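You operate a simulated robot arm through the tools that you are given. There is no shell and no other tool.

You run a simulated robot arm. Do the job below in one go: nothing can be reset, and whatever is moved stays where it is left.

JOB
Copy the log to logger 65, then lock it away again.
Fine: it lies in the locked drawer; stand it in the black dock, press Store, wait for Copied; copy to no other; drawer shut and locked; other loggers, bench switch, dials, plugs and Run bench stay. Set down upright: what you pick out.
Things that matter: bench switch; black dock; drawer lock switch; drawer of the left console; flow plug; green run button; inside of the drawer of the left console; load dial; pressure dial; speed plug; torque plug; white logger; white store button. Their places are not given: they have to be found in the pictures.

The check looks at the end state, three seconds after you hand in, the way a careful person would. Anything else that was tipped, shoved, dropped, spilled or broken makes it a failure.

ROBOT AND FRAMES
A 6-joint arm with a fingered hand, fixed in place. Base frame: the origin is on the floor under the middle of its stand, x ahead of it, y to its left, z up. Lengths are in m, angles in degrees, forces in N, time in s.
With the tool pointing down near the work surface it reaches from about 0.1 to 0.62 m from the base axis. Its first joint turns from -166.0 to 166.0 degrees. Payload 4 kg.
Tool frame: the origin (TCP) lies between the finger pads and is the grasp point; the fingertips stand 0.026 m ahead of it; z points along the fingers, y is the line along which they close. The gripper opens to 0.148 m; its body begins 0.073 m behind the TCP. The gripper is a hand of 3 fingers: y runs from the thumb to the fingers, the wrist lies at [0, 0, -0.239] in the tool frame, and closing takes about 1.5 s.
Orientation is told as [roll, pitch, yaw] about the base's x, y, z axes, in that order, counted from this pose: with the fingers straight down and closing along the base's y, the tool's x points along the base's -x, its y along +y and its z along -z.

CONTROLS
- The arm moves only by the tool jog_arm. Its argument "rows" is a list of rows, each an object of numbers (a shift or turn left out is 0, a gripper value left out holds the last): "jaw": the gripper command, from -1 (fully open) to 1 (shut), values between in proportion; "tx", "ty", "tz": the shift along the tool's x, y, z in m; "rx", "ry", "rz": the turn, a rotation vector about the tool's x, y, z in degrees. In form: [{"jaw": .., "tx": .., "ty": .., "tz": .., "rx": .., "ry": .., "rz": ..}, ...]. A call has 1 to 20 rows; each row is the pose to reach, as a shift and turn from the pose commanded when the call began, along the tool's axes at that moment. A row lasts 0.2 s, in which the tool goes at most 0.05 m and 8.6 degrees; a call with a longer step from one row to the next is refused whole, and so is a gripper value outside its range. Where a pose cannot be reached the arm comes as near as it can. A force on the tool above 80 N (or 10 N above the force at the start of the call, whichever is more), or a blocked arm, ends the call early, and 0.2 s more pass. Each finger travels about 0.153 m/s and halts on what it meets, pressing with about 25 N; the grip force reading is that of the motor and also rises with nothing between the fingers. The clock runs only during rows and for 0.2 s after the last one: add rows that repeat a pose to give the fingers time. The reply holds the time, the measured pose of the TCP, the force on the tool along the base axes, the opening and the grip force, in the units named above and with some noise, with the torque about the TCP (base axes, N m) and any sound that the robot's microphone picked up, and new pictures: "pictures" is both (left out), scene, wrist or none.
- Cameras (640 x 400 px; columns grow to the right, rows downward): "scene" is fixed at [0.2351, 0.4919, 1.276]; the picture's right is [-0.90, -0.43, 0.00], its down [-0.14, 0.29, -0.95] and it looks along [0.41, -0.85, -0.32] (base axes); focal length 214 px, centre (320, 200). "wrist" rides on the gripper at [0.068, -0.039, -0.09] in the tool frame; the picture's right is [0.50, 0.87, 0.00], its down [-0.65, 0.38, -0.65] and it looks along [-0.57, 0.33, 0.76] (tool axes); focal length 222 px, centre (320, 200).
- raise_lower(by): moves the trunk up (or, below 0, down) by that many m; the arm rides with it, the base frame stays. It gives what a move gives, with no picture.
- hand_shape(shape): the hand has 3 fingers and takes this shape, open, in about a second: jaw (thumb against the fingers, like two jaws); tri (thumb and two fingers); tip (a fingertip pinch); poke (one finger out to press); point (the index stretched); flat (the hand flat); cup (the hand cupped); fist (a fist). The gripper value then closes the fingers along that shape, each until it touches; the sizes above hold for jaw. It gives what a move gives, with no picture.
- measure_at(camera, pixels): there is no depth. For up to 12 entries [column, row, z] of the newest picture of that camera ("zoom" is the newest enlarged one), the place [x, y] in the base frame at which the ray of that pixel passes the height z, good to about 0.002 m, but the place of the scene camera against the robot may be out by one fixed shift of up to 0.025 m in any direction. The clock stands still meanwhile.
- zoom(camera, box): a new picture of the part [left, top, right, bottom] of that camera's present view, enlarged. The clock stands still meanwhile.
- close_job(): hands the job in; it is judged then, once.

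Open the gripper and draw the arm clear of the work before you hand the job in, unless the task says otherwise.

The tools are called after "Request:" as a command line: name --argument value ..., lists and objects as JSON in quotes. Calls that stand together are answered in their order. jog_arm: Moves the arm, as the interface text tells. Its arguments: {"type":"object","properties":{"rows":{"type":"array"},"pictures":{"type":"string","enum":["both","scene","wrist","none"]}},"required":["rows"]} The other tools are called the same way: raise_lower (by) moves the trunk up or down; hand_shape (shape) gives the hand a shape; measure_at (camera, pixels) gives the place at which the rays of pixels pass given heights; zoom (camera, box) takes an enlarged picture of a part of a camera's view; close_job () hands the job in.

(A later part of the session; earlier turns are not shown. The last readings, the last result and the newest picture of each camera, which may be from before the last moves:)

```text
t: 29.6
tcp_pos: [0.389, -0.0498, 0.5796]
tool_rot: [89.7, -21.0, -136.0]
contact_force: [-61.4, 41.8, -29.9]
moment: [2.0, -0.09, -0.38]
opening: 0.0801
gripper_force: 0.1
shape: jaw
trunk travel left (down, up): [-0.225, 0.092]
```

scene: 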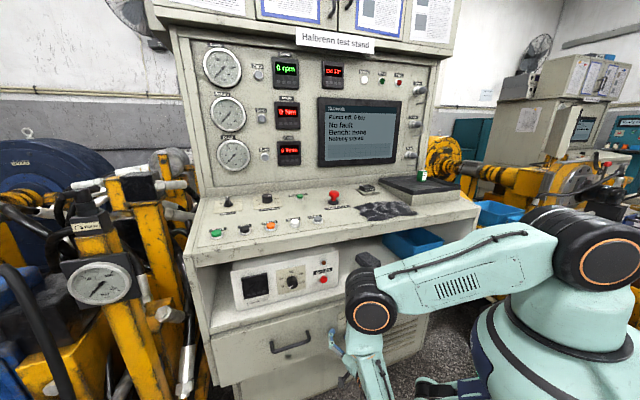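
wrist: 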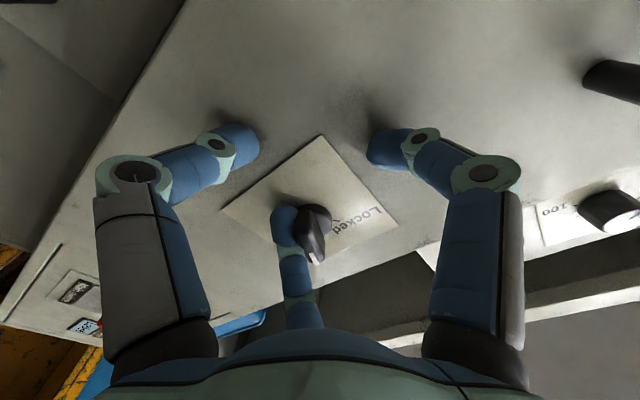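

Fingers are open but pressing on the face (≈80 N); I'll back straight off along the tool axis.

Request:
jog_arm --rows '[{"jaw": -0.4, "tz": -0.02}, {"jaw": -0.4, "tz": -0.045}, {"jaw": -0.4, "tz": -0.08}, {"jaw": -0.4, "tz": -0.11}]'

```text
t: 30.6
tcp_pos: [0.3351, 0.042, 0.5708]
tool_rot: [90.0, -21.0, -136.3]
contact_force: [0.3, 0.1, -0.2]
moment: [-0.03, 0.02, 0.0]
opening: 0.1038
gripper_force: 0.1
shape: jaw
out of reach, approached as far as the arm can: row 1, 2, 3, 4
trunk travel left (down, up): [-0.225, 0.092]
```

scene: 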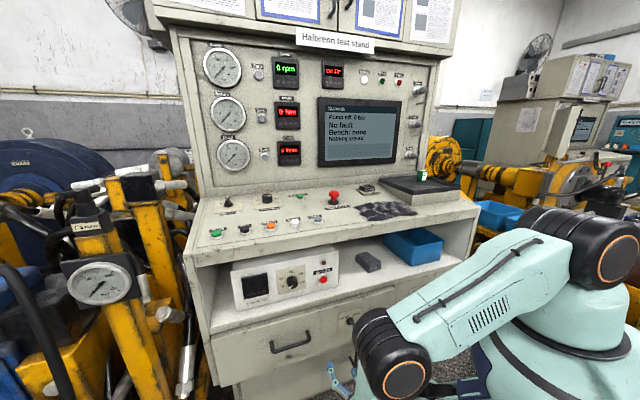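
wrist: 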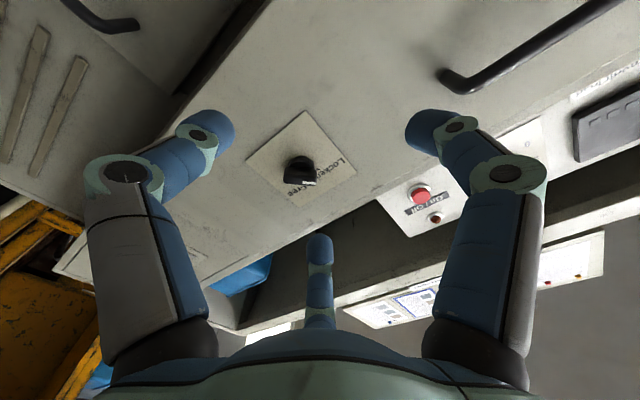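

Free of the knob. I'll zoom to see the switch's present position.

Request:
zoom --camera "wrist" --box '[240, 100, 370, 230]'

Request:
zoom --camera "scene" --box '[334, 305, 366, 335]'

```text
3.08 times, centred on (305, 165) of wrist
```

zoom: 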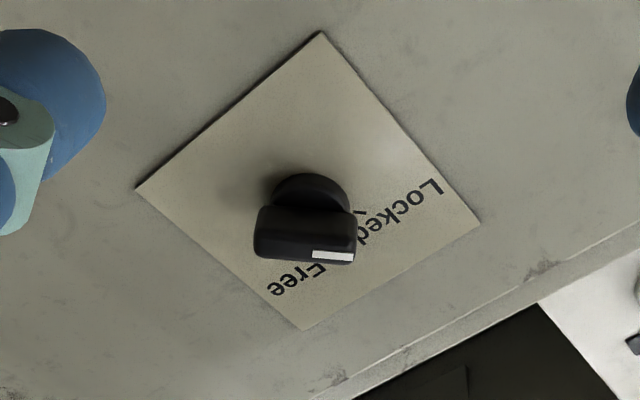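

```text
13.33 times, centred on (350, 320) of scene
```

zoom: 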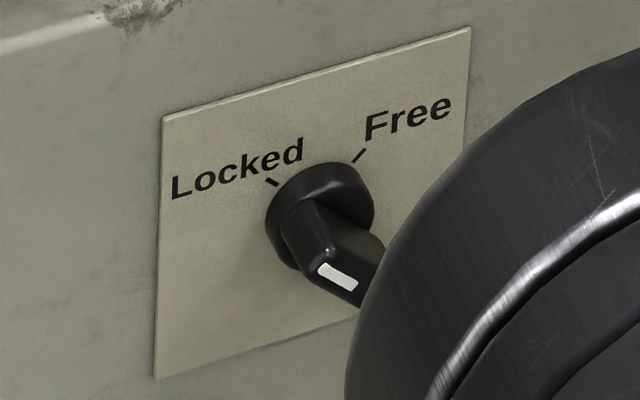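

The switch is still at "Locked" (mark direction matches the 45° position), nothing else changed. I'll re-centre at a safe distance and roll the hand the other way (toward roll −91°) where the wrist has range.

Request:
jog_arm --rows '[{"jaw": -0.4, "tx": -0.01, "ty": 0.001, "tz": -0.017, "rz": -8}, {"jaw": -0.4, "tx": -0.02, "ty": 0.003, "tz": -0.017, "rz": -16}, {"jaw": -0.4, "tx": -0.03, "ty": 0.005, "tz": -0.017, "rz": -24}, {"jaw": -0.4, "tx": -0.04, "ty": 0.007, "tz": -0.017, "rz": -32}, {"jaw": -0.4, "tx": -0.05, "ty": 0.009, "tz": -0.017, "rz": -40}, {"jaw": -0.4, "tx": -0.0634, "ty": 0.01, "tz": -0.017, "rz": -48}, {"jaw": -0.4, "tx": -0.0634, "ty": 0.01, "tz": -0.017, "rz": -56}, {"jaw": -0.4, "tx": -0.0634, "ty": 0.01, "tz": -0.017, "rz": -64}, {"jaw": -0.4, "tx": -0.0634, "ty": 0.01, "tz": -0.017, "rz": -72}, {"jaw": -0.4, "tx": -0.0634, "ty": 0.01, "tz": -0.017, "rz": -80}, {"jaw": -0.4, "tx": -0.0634, "ty": 0.01, "tz": -0.017, "rz": -88}, {"jaw": -0.4, "tx": -0.0634, "ty": 0.01, "tz": -0.017, "rz": -96}, {"jaw": -0.4, "tx": -0.0634, "ty": 0.01, "tz": -0.017, "rz": -104}, {"jaw": -0.4, "tx": -0.0634, "ty": 0.01, "tz": -0.017, "rz": -112}, {"jaw": -0.4, "tx": -0.0634, "ty": 0.01, "tz": -0.017, "rz": -120}, {"jaw": -0.4, "tx": -0.0634, "ty": 0.01, "tz": -0.017, "rz": -128}, {"jaw": -0.4, "tx": -0.0634, "ty": 0.01, "tz": -0.017, "rz": -136}, {"jaw": -0.4, "tx": -0.0634, "ty": 0.01, "tz": -0.017, "rz": -144}, {"jaw": -0.4, "tx": -0.0634, "ty": 0.01, "tz": -0.017, "rz": -152}, {"jaw": -0.4, "tx": -0.0634, "ty": 0.01, "tz": -0.017, "rz": -160}]'

```text
t: 34.8
tcp_pos: [0.2799, 0.0153, 0.6028]
tool_rot: [-89.9, 0.8, 43.9]
contact_force: [0.4, 0.5, 0.1]
moment: [0.02, 0.0, 0.03]
opening: 0.1038
gripper_force: 0.2
shape: jaw
trunk travel left (down, up): [-0.225, 0.092]
```

scene: 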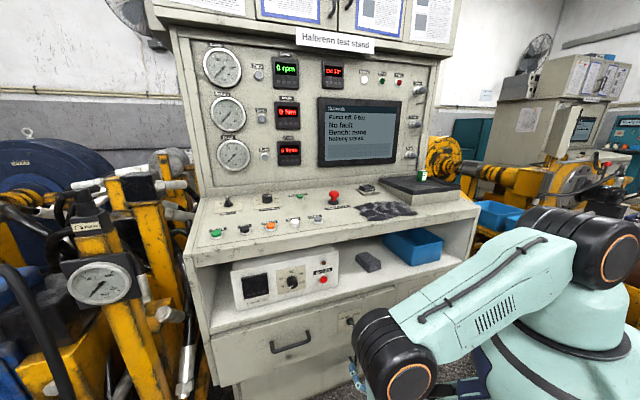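
wrist: 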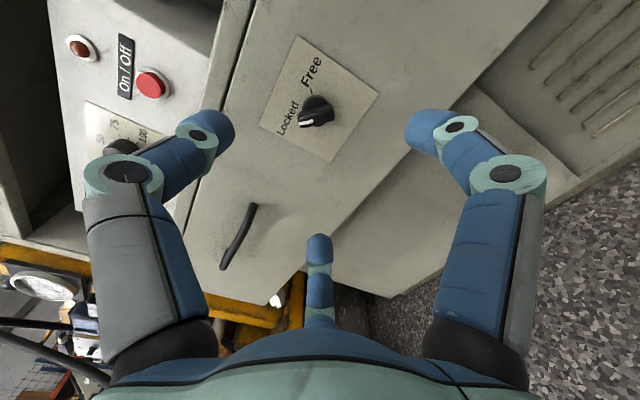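

Roll −91° reached without trouble. Continue to −135°, with small centring corrections.

Request:
jog_arm --rows '[{"jaw": -0.2, "tx": -0.001, "ry": -0.5, "rz": -7.5}, {"jaw": -0.2, "tx": -0.0025, "ry": -1, "rz": -15}, {"jaw": -0.2, "tx": -0.0025, "ry": -1, "rz": -22.5}, {"jaw": -0.2, "tx": -0.0025, "ry": -1, "rz": -30}, {"jaw": -0.2, "tx": -0.0025, "ry": -1, "rz": -37.5}, {"jaw": -0.2, "tx": -0.0025, "ry": -1, "rz": -44}]'

```text
t: 36.2
tcp_pos: [0.2824, 0.0171, 0.6033]
tool_rot: [-89.2, 44.9, 45.4]
contact_force: [-0.7, 0.3, -0.5]
moment: [0.04, 0.0, 0.0]
opening: 0.0894
gripper_force: 0.0
shape: jaw
trunk travel left (down, up): [-0.225, 0.092]
```

scene: 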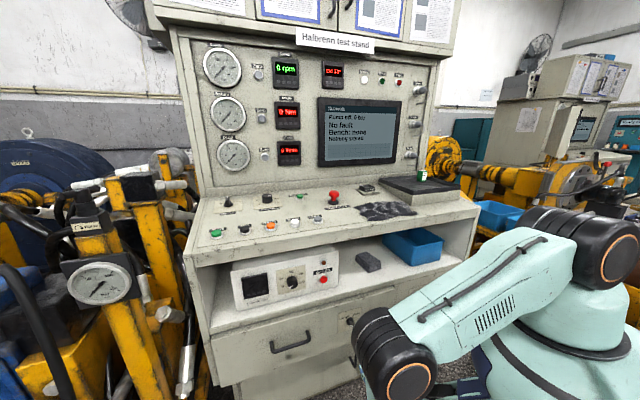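
wrist: 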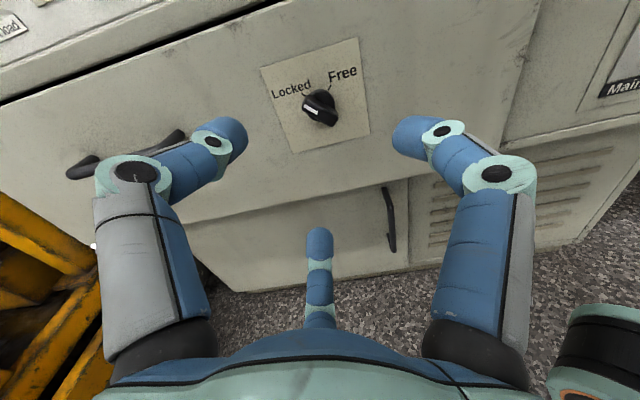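

Roll −135° reached; the switch shows at wrist (318,105). Zoom to check the centring and pointer.

Request:
zoom --camera "wrist" --box '[255, 35, 385, 165]'

```text
3.08 times, centred on (320, 100) of wrist
```

zoom: 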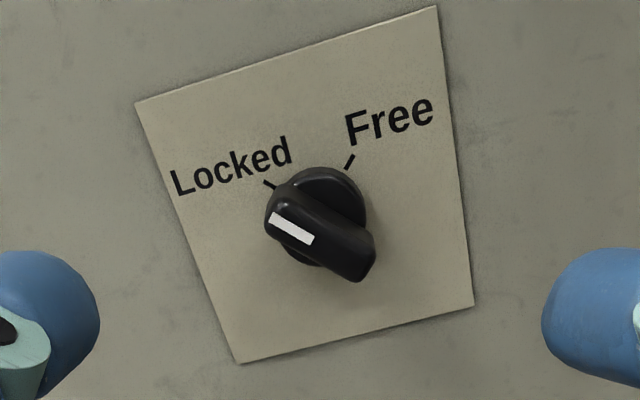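

Centred well. Advancing to TCP d≈0.294 and closing on the bar.

Request:
jog_arm --rows '[{"jaw": -0.2, "tz": 0.035}, {"jaw": -0.2, "tz": 0.07}, {"jaw": -0.2, "tz": 0.095}, {"jaw": -0.2, "tz": 0.107}, {"jaw": 0.3, "tz": 0.107}, {"jaw": 1, "tz": 0.107}, {"jaw": 1, "tz": 0.107}, {"jaw": 1, "tz": 0.107}, {"jaw": 1, "tz": 0.107}, {"jaw": 1, "tz": 0.107}]'

```text
t: 38.4
tcp_pos: [0.3586, -0.0579, 0.6029]
tool_rot: [-89.4, 44.8, 45.2]
contact_force: [2.5, 0.3, 4.8]
moment: [-0.11, -0.05, 0.07]
opening: 0.0209
gripper_force: 24.5
shape: jaw
trunk travel left (down, up): [-0.225, 0.092]
```

scene: 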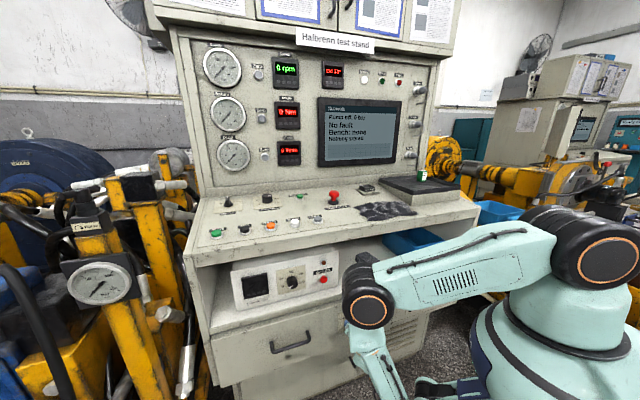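
wrist: 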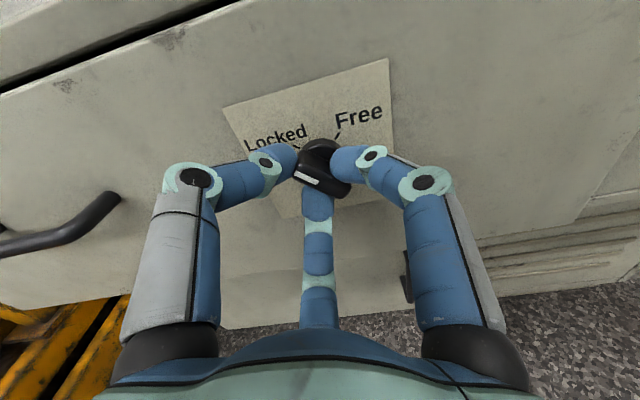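

The bar is held between thumb (left, at "Locked" end) and two fingers. Now the clockwise turn, +90° in small steps.

Request:
jog_arm --rows '[{"jaw": 1, "rz": 8}, {"jaw": 1, "rz": 16}, {"jaw": 1, "rz": 24}, {"jaw": 1, "rz": 32}, {"jaw": 1, "rz": 40}, {"jaw": 1, "rz": 48}, {"jaw": 1, "rz": 56}, {"jaw": 1, "rz": 64}, {"jaw": 1, "rz": 72}, {"jaw": 1, "rz": 80}, {"jaw": 1, "rz": 88}, {"jaw": 1, "rz": 92}]'

```text
t: 41.0
tcp_pos: [0.3578, -0.0574, 0.6034]
tool_rot: [-89.5, -47.3, 44.5]
contact_force: [7.9, 6.6, 25.4]
moment: [-0.78, -0.04, 0.15]
opening: 0.0209
gripper_force: 24.3
shape: jaw
trunk travel left (down, up): [-0.225, 0.092]
```

scene: 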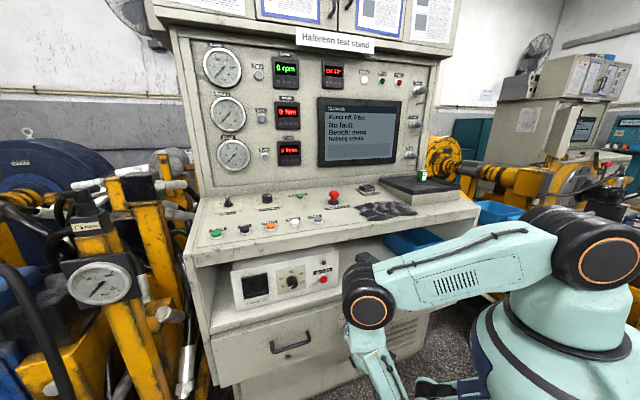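
wrist: 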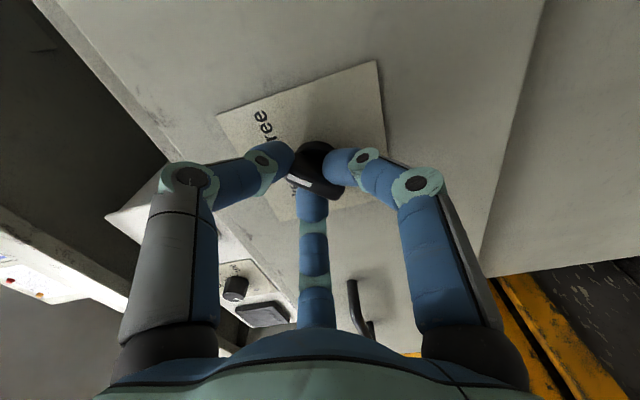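

The knob turned with the hand to the Free side (moment −0.8 suggests the stop). I'll open the fingers and back off to check.

Request:
jog_arm --rows '[{"jaw": 0.5, "rz": -1}, {"jaw": 0, "rz": -2}, {"jaw": -0.3, "rz": -2}, {"jaw": -0.3, "rz": -2}, {"jaw": -0.3, "tz": -0.03, "rz": -2}, {"jaw": -0.3, "tz": -0.06, "rz": -2}, {"jaw": -0.3, "tz": -0.1, "rz": -2}]'

Request:
zoom --camera "wrist" --box '[255, 35, 385, 165]'

```text
t: 42.6
tcp_pos: [0.2871, 0.0128, 0.6028]
tool_rot: [-89.2, -45.2, 44.3]
contact_force: [0.1, -0.6, -0.5]
moment: [-0.03, -0.01, -0.04]
opening: 0.0958
gripper_force: 0.2
shape: jaw
trunk travel left (down, up): [-0.225, 0.092]
```

scene: 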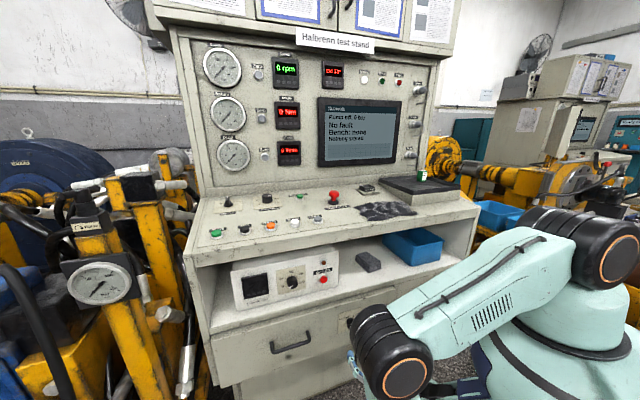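
wrist: 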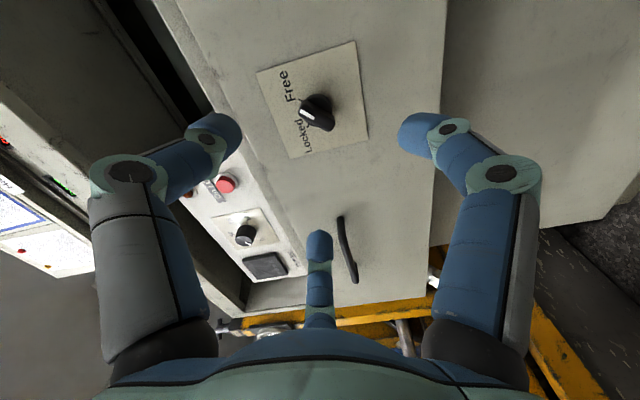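

```text
3.08 times, centred on (320, 100) of wrist
```

zoom: 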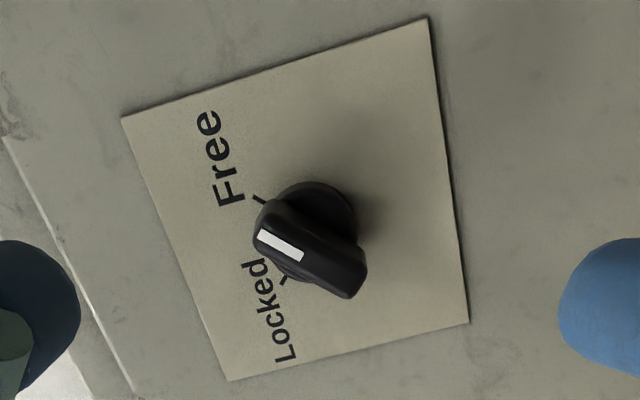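

The switch now points at "Free". The handle bar works out at d≈0.297, z≈0.613, u≈0.369–0.486. I'll move sideways in front of it at d≈0.16 with roll −90° (thumb above, two fingers below).

Request:
jog_arm --rows '[{"jaw": -0.5, "tx": 0.0, "ty": 0.0, "tz": -0.034, "rz": 0}, {"jaw": -0.5, "tx": -0.0266, "ty": 0.0242, "tz": -0.034, "rz": -7.5}, {"jaw": -0.5, "tx": -0.0532, "ty": 0.0484, "tz": -0.034, "rz": -15}, {"jaw": -0.5, "tx": -0.0798, "ty": 0.0726, "tz": -0.034, "rz": -22.5}, {"jaw": -0.5, "tx": -0.1064, "ty": 0.0968, "tz": -0.034, "rz": -30}, {"jaw": -0.5, "tx": -0.133, "ty": 0.121, "tz": -0.034, "rz": -37.5}, {"jaw": -0.5, "tx": -0.1594, "ty": 0.1452, "tz": -0.034, "rz": -45}]'

```text
t: 44.2
tcp_pos: [0.4174, 0.1886, 0.6134]
tool_rot: [-89.6, -0.1, 44.7]
contact_force: [-0.2, -0.8, -0.2]
moment: [-0.01, -0.03, -0.01]
opening: 0.1106
gripper_force: 0.0
shape: jaw
trunk travel left (down, up): [-0.225, 0.092]
```

scene: 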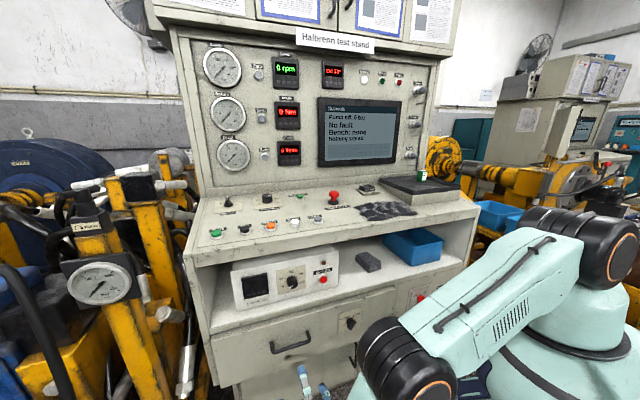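
wrist: 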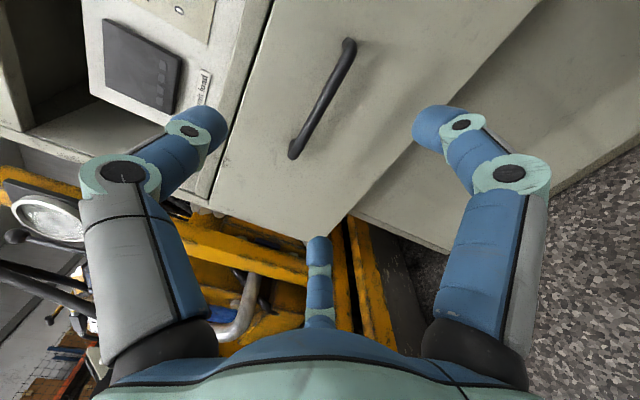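

The handle corners at wrist (349,45) and (295,152) give u≈0.426 centre, z≈0.616. I'll advance so that the bar sits between thumb and fingers (TCP d≈0.297).

Request:
jog_arm --rows '[{"jaw": -0.5, "tx": 0.001, "ty": -0.004, "tz": 0.035}, {"jaw": -0.5, "tx": 0.001, "ty": -0.004, "tz": 0.07}, {"jaw": -0.5, "tx": 0.001, "ty": -0.004, "tz": 0.1}, {"jaw": -0.5, "tx": 0.001, "ty": -0.004, "tz": 0.12}, {"jaw": -0.5, "tx": 0.001, "ty": -0.004, "tz": 0.133}]'

Request:
zoom --camera "wrist" --box '[200, 40, 440, 280]'

```text
t: 45.4
tcp_pos: [0.5106, 0.0925, 0.6167]
tool_rot: [-89.5, -0.2, 44.7]
contact_force: [-1.2, -0.5, 0.0]
moment: [0.02, -0.02, -0.02]
opening: 0.1109
gripper_force: 0.1
shape: jaw
trunk travel left (down, up): [-0.225, 0.092]
```

scene: 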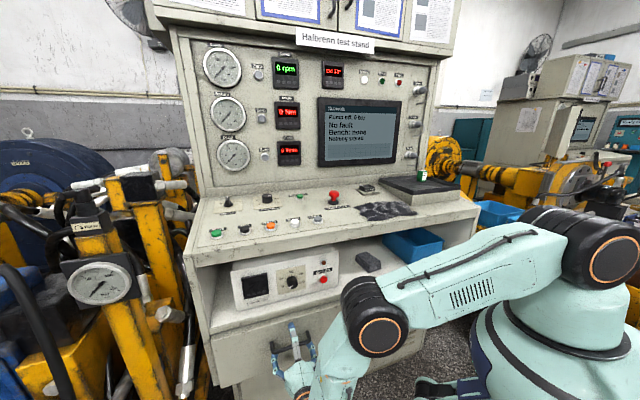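
wrist: 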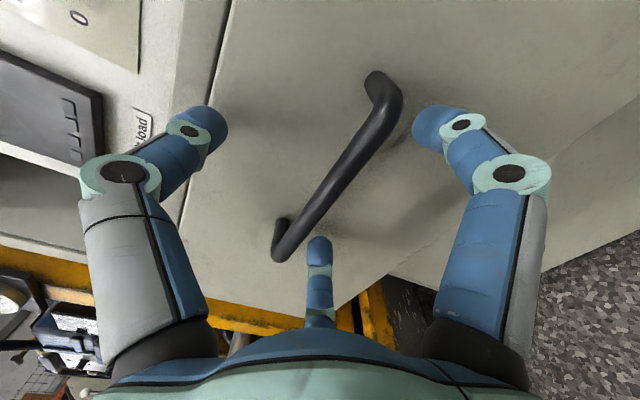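

```text
1.67 times, centred on (320, 160) of wrist
```

zoom: 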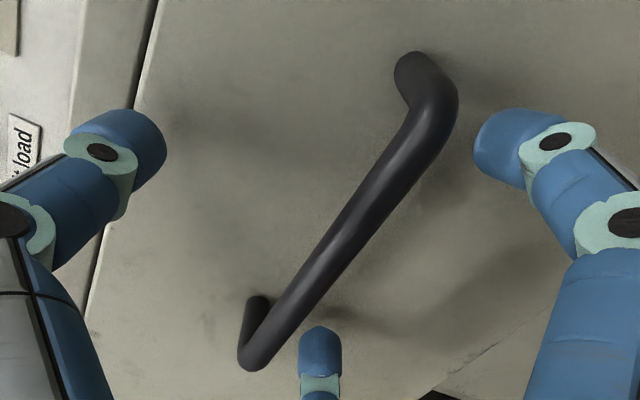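

The bar lies between the thumb (left in the picture) and the two fingers (right and bottom). Closing on it.

Request:
jog_arm --rows '[{"jaw": 0}, {"jaw": 0.5}, {"jaw": 1}, {"jaw": 1}, {"jaw": 1}, {"jaw": 1}, {"jaw": 1}]'

```text
t: 47.0
tcp_pos: [0.51, 0.0926, 0.6162]
tool_rot: [-89.5, -0.2, 44.7]
contact_force: [0.7, -2.1, 0.3]
moment: [-0.02, 0.04, 0.0]
opening: 0.0
gripper_force: 24.7
shape: jaw
trunk travel left (down, up): [-0.225, 0.092]
```

scene: 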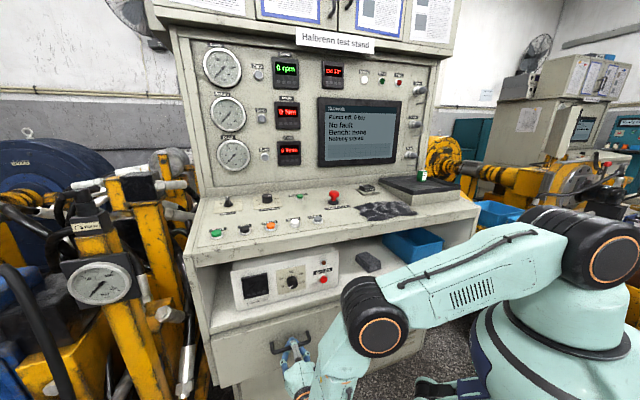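
wrist: 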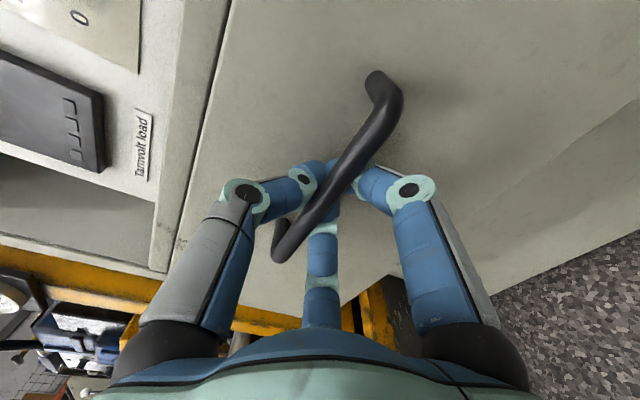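

The fingertips met behind the bar, forming a closed hook around it. Now pull straight out along −d by 6 cm first.

Request:
jog_arm --rows '[{"jaw": 1, "tz": -0.01}, {"jaw": 1, "tz": -0.02}, {"jaw": 1, "tz": -0.035}, {"jaw": 1, "tz": -0.05}, {"jaw": 1, "tz": -0.065}, {"jaw": 1, "tz": -0.08}]'

```text
t: 48.4
tcp_pos: [0.4521, 0.1497, 0.6171]
tool_rot: [-89.6, -0.1, 44.8]
contact_force: [2.3, 0.1, -5.2]
moment: [-0.02, -0.01, 0.02]
opening: 0.0
gripper_force: 25.0
shape: jaw
trunk travel left (down, up): [-0.225, 0.092]
```

scene: 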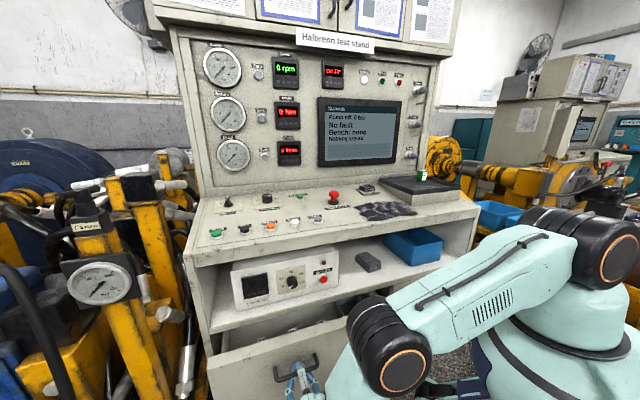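
wrist: 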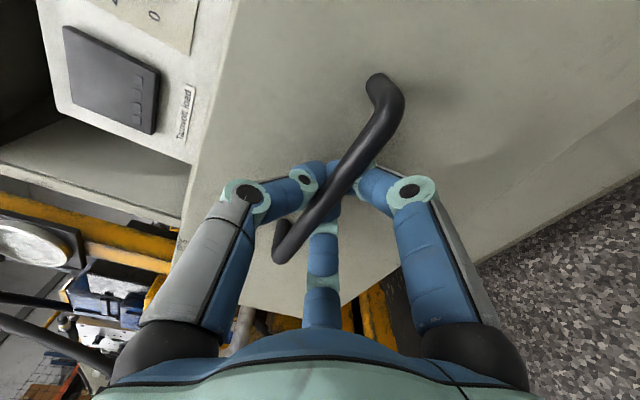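

The drawer is sliding out (open gap visible at scene (300,320)). I'll pull another ~10 cm.

Request:
jog_arm --rows '[{"jaw": 1, "tz": -0.02}, {"jaw": 1, "tz": -0.04}, {"jaw": 1, "tz": -0.06}, {"jaw": 1, "tz": -0.08}, {"jaw": 1, "tz": -0.1}]'

Request:
zoom --camera "scene" --box '[200, 290, 360, 400]'

```text
t: 49.6
tcp_pos: [0.382, 0.2204, 0.6183]
tool_rot: [-89.5, -0.2, 44.8]
contact_force: [0.7, 0.2, -8.4]
moment: [0.0, 0.01, 0.03]
opening: 0.0002
gripper_force: 24.9
shape: jaw
trunk travel left (down, up): [-0.225, 0.092]
```

scene: 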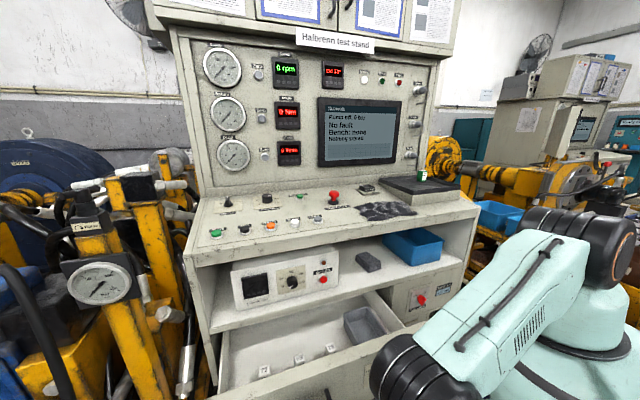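
wrist: 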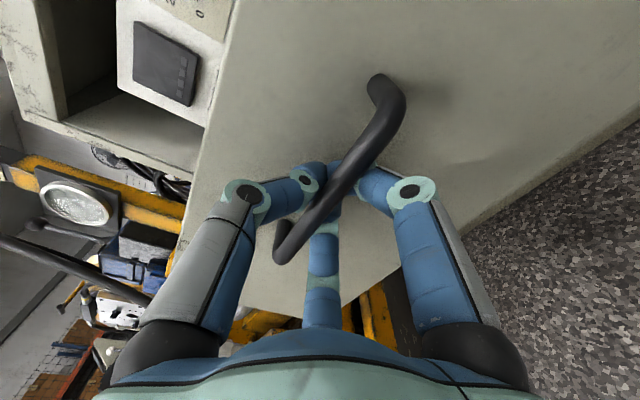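

```text
3.64 times, centred on (280, 345) of scene
```

zoom: 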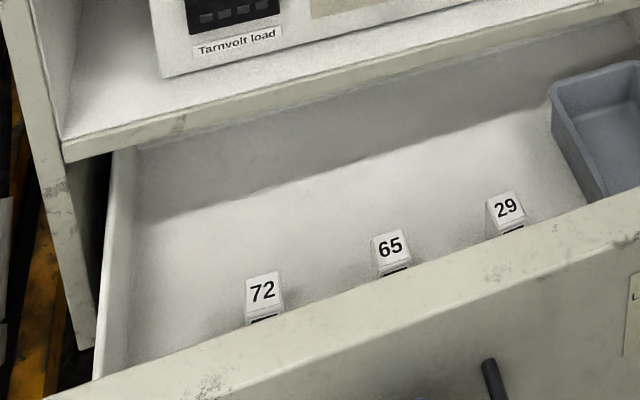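

Three white loggers stand in the drawer: 72, 65 and 29 (65 in the middle, scene ≈(299,342)). The drawer is out 18 cm, which is enough; I'll open the hand and back off the handle.

Request:
jog_arm --rows '[{"jaw": 0.5}, {"jaw": 0}, {"jaw": -0.5}, {"jaw": -0.5}, {"jaw": -0.5}, {"jaw": -0.5, "tz": -0.02}, {"jaw": -0.5, "tz": -0.04}, {"jaw": -0.5, "tz": -0.06}]'

```text
t: 51.4
tcp_pos: [0.3413, 0.2622, 0.6184]
tool_rot: [-89.5, -0.2, 44.8]
contact_force: [-0.3, 0.6, -0.5]
moment: [-0.01, -0.02, 0.0]
opening: 0.1106
gripper_force: 0.1
shape: jaw
trunk travel left (down, up): [-0.225, 0.092]
```

scene: 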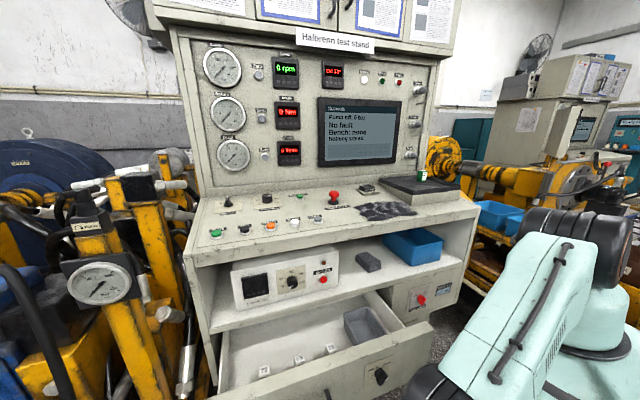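
wrist: 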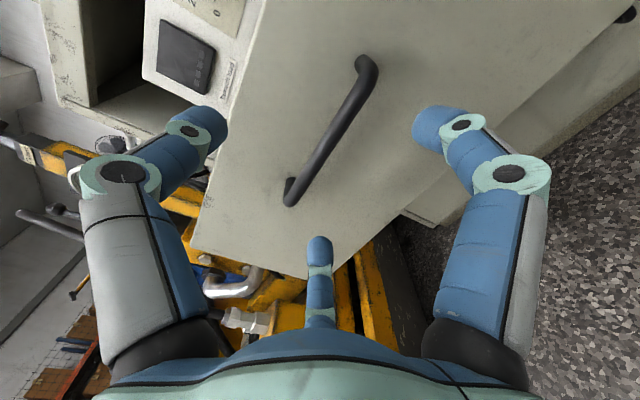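

The hand is clear of the handle. I'll rise ~0.3 m while rolling back +90°.

Request:
jog_arm --rows '[{"ty": -0.03}, {"ty": -0.06, "rz": 8}, {"ty": -0.09, "rz": 16}, {"ty": -0.12, "rz": 24}, {"ty": -0.15, "rz": 32}, {"ty": -0.18, "rz": 40}, {"ty": -0.21, "rz": 48}, {"ty": -0.24, "rz": 56}, {"ty": -0.27, "rz": 64}, {"ty": -0.3, "rz": 72}, {"ty": -0.3, "rz": 80}, {"ty": -0.3, "rz": 88}, {"ty": -0.3, "rz": 90}]'

```text
t: 54.2
tcp_pos: [0.3399, 0.2608, 0.918]
tool_rot: [34.3, -89.5, -79.7]
contact_force: [-0.5, -0.6, 0.5]
moment: [0.02, 0.0, 0.02]
opening: 0.1108
gripper_force: 0.0
shape: jaw
trunk travel left (down, up): [-0.225, 0.092]
```

scene: 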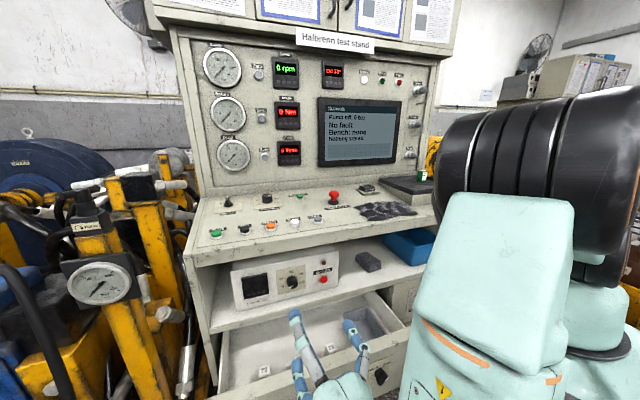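
wrist: 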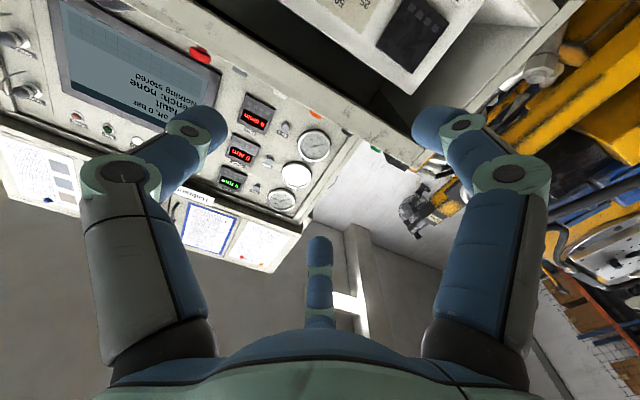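

Now pitch the hand down to vertical, +90° about its y axis, in place.

Request:
jog_arm --rows '[{"ry": 8.2}, {"ry": 16.4}, {"ry": 24.6}, {"ry": 32.8}, {"ry": 41}, {"ry": 49.2}, {"ry": 57.4}, {"ry": 65.6}, {"ry": 73.8}, {"ry": 82}, {"ry": 89.5}]'

```text
t: 56.6
tcp_pos: [0.3414, 0.2617, 0.92]
tool_rot: [0.4, 0.1, -45.3]
contact_force: [0.5, 0.0, -0.1]
moment: [0.0, 0.0, 0.0]
opening: 0.1106
gripper_force: 0.0
shape: jaw
trunk travel left (down, up): [-0.225, 0.092]
```

scene: 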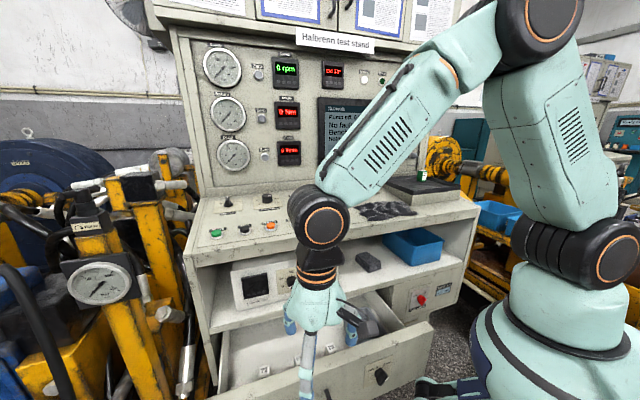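
wrist: 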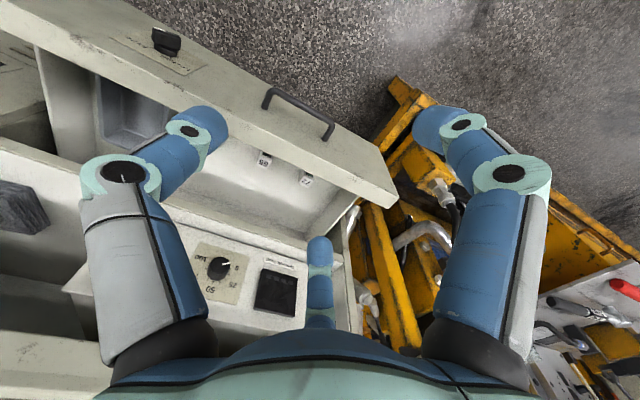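

The hand is vertical again. Loggers 65 and 72 are visible at wrist (265,158) and (306,178); zooming in.

Request:
zoom --camera "wrist" --box '[220, 110, 340, 210]'

Request:
zoom --camera "scene" --box '[240, 320, 350, 390]'

Request:
measure_at --camera "wrist" --pixels '[[265, 155, 0.58], [265, 155, 0.6], [265, 155, 0.62]]'

Request:
measure_at --camera "scene" --pixels '[[299, 361, 0.56], [299, 361, 0.58], [299, 361, 0.6], [299, 361, 0.62]]'

```text
4.00 times, centred on (280, 160) of wrist
```

zoom: 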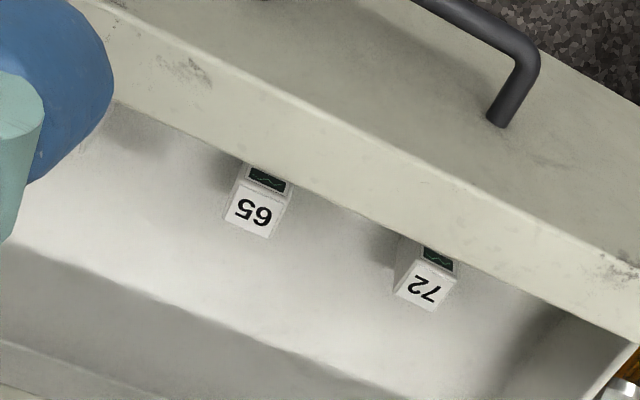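

```text
5.71 times, centred on (295, 355) of scene
```

zoom: 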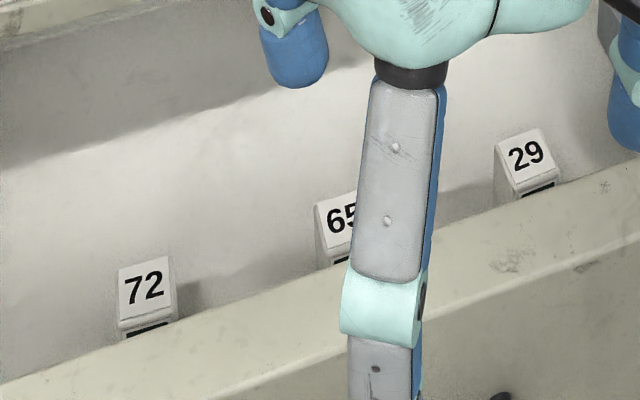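

```text
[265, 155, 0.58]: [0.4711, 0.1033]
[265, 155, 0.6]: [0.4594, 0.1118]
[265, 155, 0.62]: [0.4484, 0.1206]
```

```text
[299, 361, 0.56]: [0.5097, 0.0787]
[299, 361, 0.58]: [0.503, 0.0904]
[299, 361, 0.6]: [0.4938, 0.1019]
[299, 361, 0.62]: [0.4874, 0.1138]
```

The loggers stand upright with the number on top and the screen facing the drawer front. The two viewpoints are too parallel to fix the depth, so I'll move the hand closer above the drawer (d≈0.15, z≈0.85) for another look.

Request:
jog_arm --rows '[{"tx": -0.03, "ty": -0.01, "tz": 0.02}, {"tx": -0.06, "ty": -0.02, "tz": 0.045}, {"tx": -0.09, "ty": -0.025, "tz": 0.07}]'

Request:
zoom --camera "wrist" --box '[200, 80, 440, 260]'

```text
t: 57.4
tcp_pos: [0.3899, 0.1786, 0.85]
tool_rot: [0.2, 0.0, -45.2]
contact_force: [0.3, 0.1, -0.1]
moment: [0.0, 0.03, -0.02]
opening: 0.1106
gripper_force: 0.0
shape: jaw
trunk travel left (down, up): [-0.225, 0.092]
```

scene: 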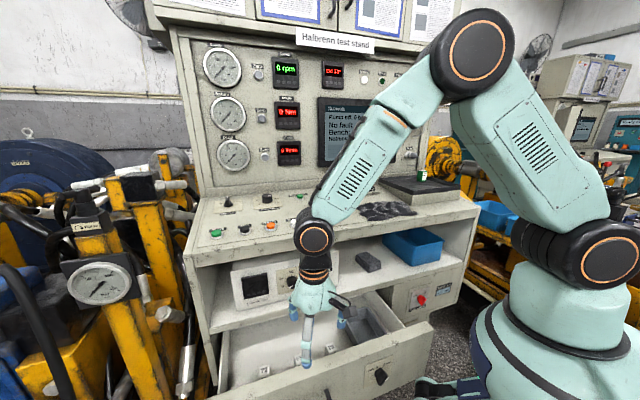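
wrist: 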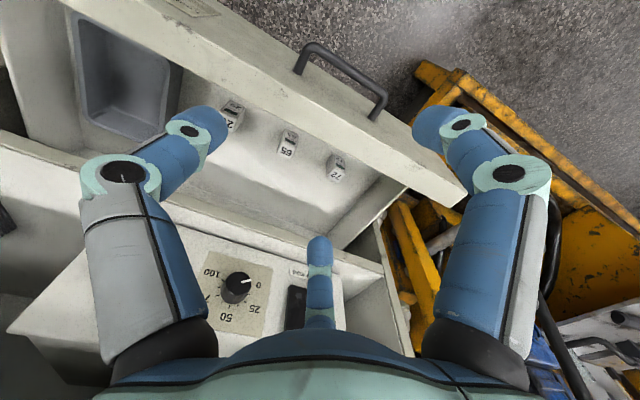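

```text
2.22 times, centred on (320, 170) of wrist
```

zoom: 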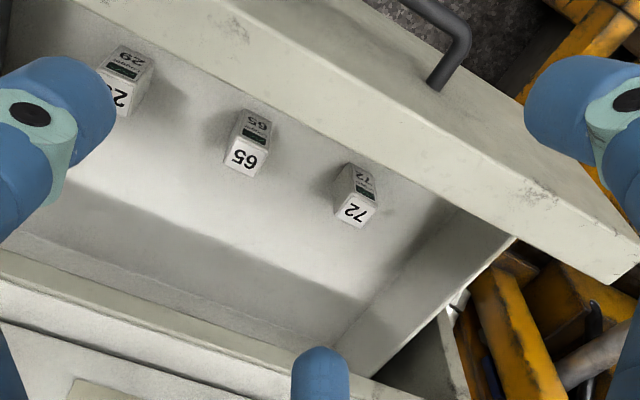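

From two views the logger 65 top comes out near d≈0.30, u≈0.41, z≈0.55, i.e. deep behind the drawer front. I'll zoom on the drawer front edge and logger to understand the geometry.

Request:
zoom --camera "wrist" --box '[240, 90, 360, 190]'

Request:
zoom --camera "scene" --box '[360, 300, 480, 400]'

```text
4.00 times, centred on (300, 140) of wrist
```

zoom: 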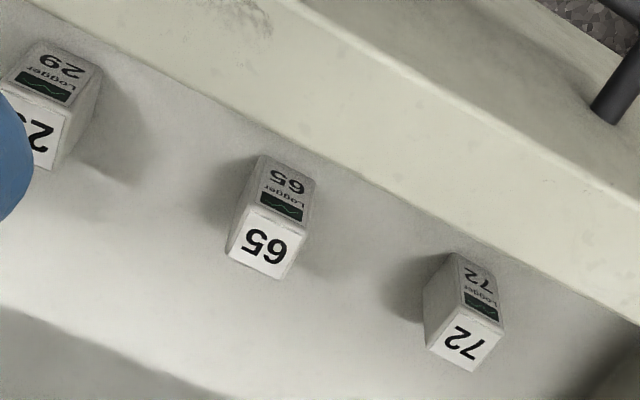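

```text
4.00 times, centred on (420, 350) of scene
```

zoom: 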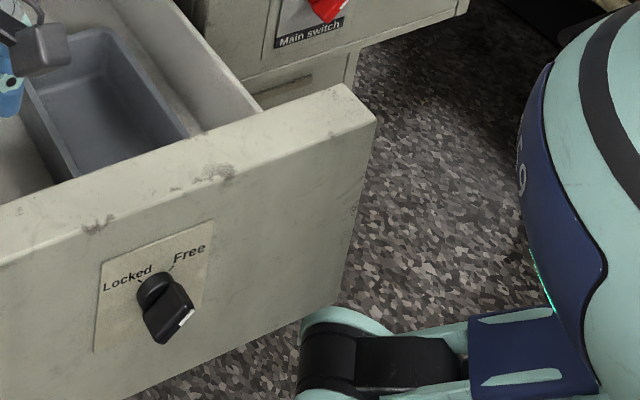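

Loggers sit at about d≈0.29, z top≈0.56, too far under the shelf for a vertical grasp. I'll close the fingers and use them inside the drawer front (inner face d≈0.20, top z≈0.67) to draw the drawer out a further ~6 cm; first go over and down behind the front panel.

Request:
jog_arm --rows '[{"jaw": 1, "tx": -0.03, "ty": 0.007, "tz": 0}, {"jaw": 1, "tx": -0.06, "ty": 0.014, "tz": 0}, {"jaw": 1, "tx": -0.0856, "ty": 0.02, "tz": 0.02}, {"jaw": 1, "tx": -0.0856, "ty": 0.02, "tz": 0.06}, {"jaw": 1, "tx": -0.0856, "ty": 0.02, "tz": 0.1}, {"jaw": 1, "tx": -0.0856, "ty": 0.02, "tz": 0.13}, {"jaw": 1, "tx": -0.0856, "ty": 0.02, "tz": 0.13}]'

Request:
zoom --camera "wrist" --box '[200, 80, 440, 260]'

```text
t: 59.0
tcp_pos: [0.4611, 0.1307, 0.7169]
tool_rot: [0.2, -0.1, -45.2]
contact_force: [-0.6, -0.3, -0.5]
moment: [0.04, -0.01, 0.01]
opening: 0.0002
gripper_force: 25.0
shape: jaw
trunk travel left (down, up): [-0.225, 0.092]
```

scene: 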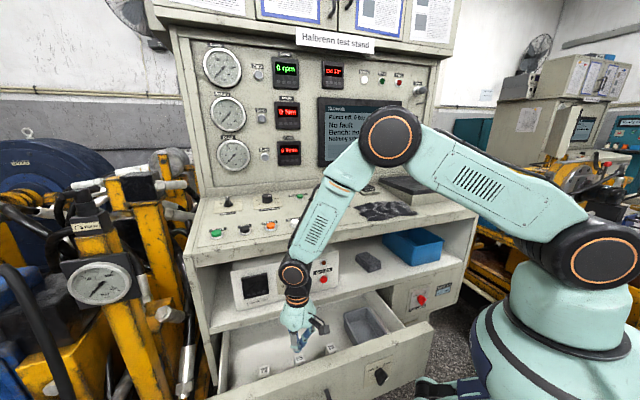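
wrist: 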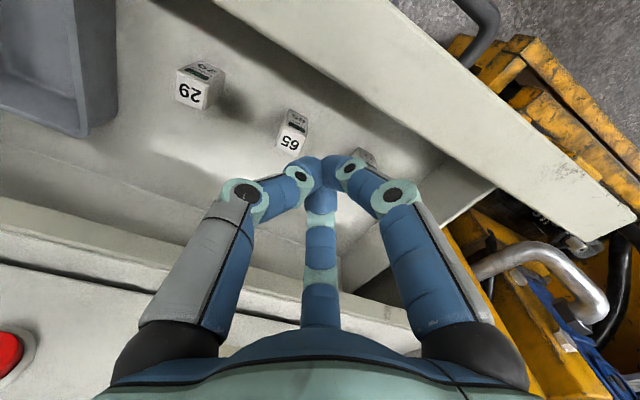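

```text
2.22 times, centred on (320, 170) of wrist
```

zoom: 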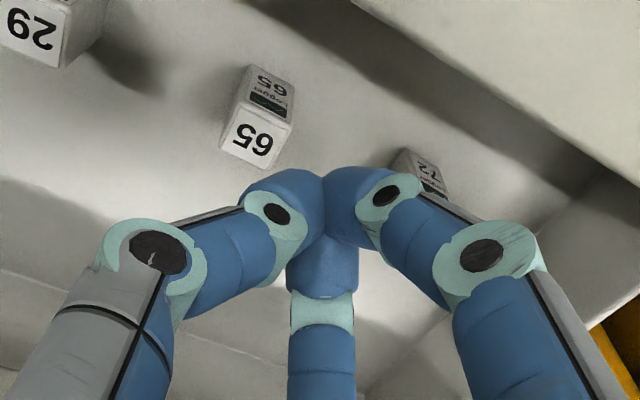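

Logger 65 top again computes to u≈0.411, d≈0.297, z≈0.553. I'll shift slightly inward, dip the closed fingertips about 3 cm below the panel's top edge, and look.

Request:
jog_arm --rows '[{"jaw": 1, "tx": -0.02, "tz": 0}, {"jaw": 1, "tx": -0.022, "tz": 0.025}, {"jaw": 1, "tx": -0.022, "tz": 0.052}]'

Request:
zoom --camera "scene" --box '[240, 290, 360, 390]'

```text
t: 59.8
tcp_pos: [0.4803, 0.1177, 0.6657]
tool_rot: [0.3, 0.0, -45.3]
contact_force: [0.1, -0.3, -0.1]
moment: [-0.02, -0.01, 0.01]
opening: 0.0
gripper_force: 25.2
shape: jaw
trunk travel left (down, up): [-0.225, 0.092]
```

scene: 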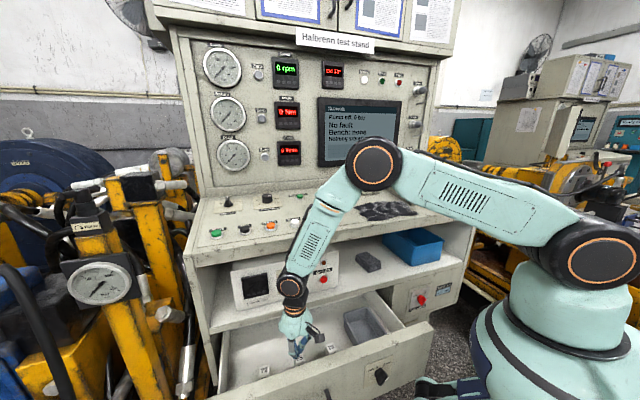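
wrist: 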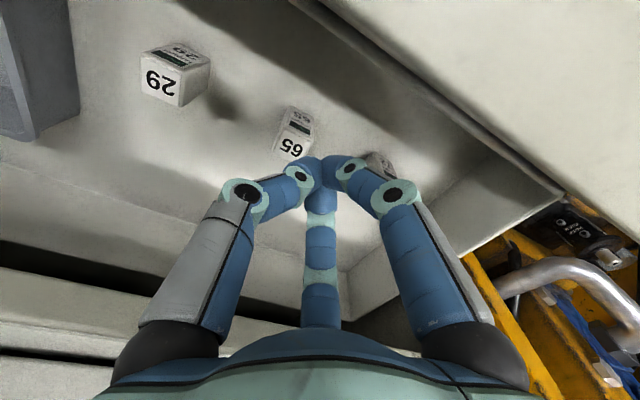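

```text
4.00 times, centred on (300, 340) of scene
```

zoom: 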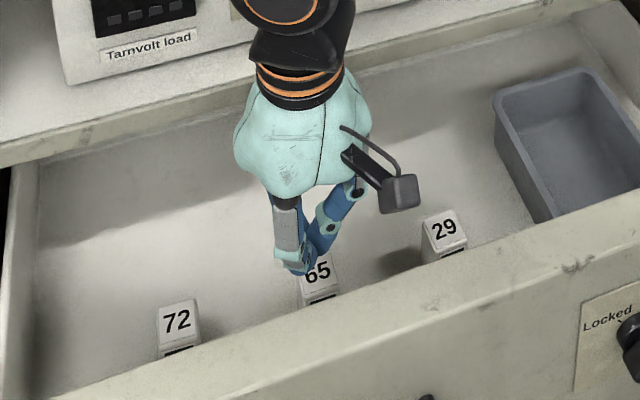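

The fingers are inside the drawer opening, above and clear of the loggers. Now draw the drawer out by moving −d about 9 cm.

Request:
jog_arm --rows '[{"jaw": 1, "tx": 0.015}, {"jaw": 1, "tx": 0.03}, {"jaw": 1, "tx": 0.042}, {"jaw": 1, "tx": 0.054}, {"jaw": 1, "tx": 0.066}, {"jaw": 1, "tx": 0.078}, {"jaw": 1, "tx": 0.09}]'

Request:
zoom --camera "scene" --box '[240, 290, 480, 400]'

```text
t: 61.4
tcp_pos: [0.4134, 0.1818, 0.6671]
tool_rot: [0.1, 0.0, -45.2]
contact_force: [1.1, -1.0, 1.1]
moment: [0.03, 0.03, -0.03]
opening: 0.0001
gripper_force: 25.2
shape: jaw
trunk travel left (down, up): [-0.225, 0.092]
```

scene: 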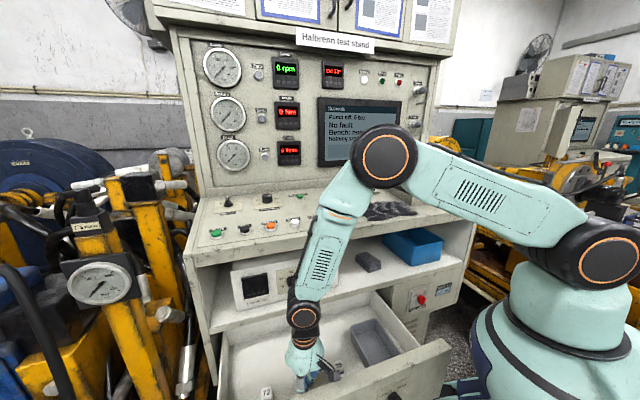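
wrist: 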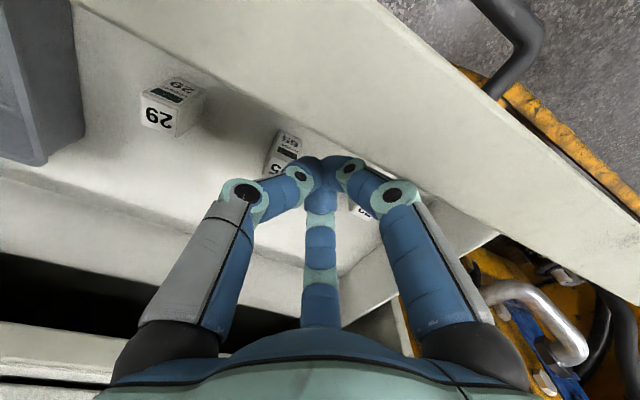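

```text
2.67 times, centred on (360, 345) of scene
```

zoom: 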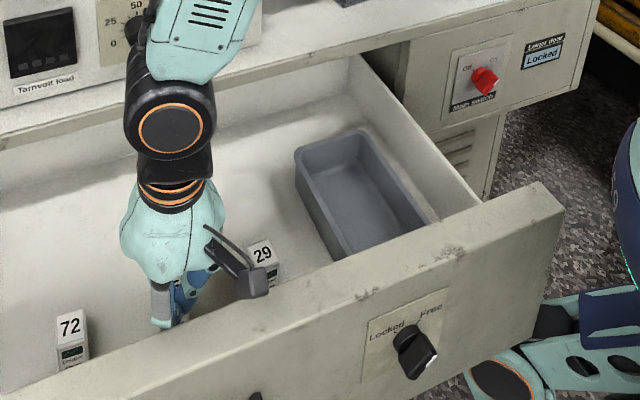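

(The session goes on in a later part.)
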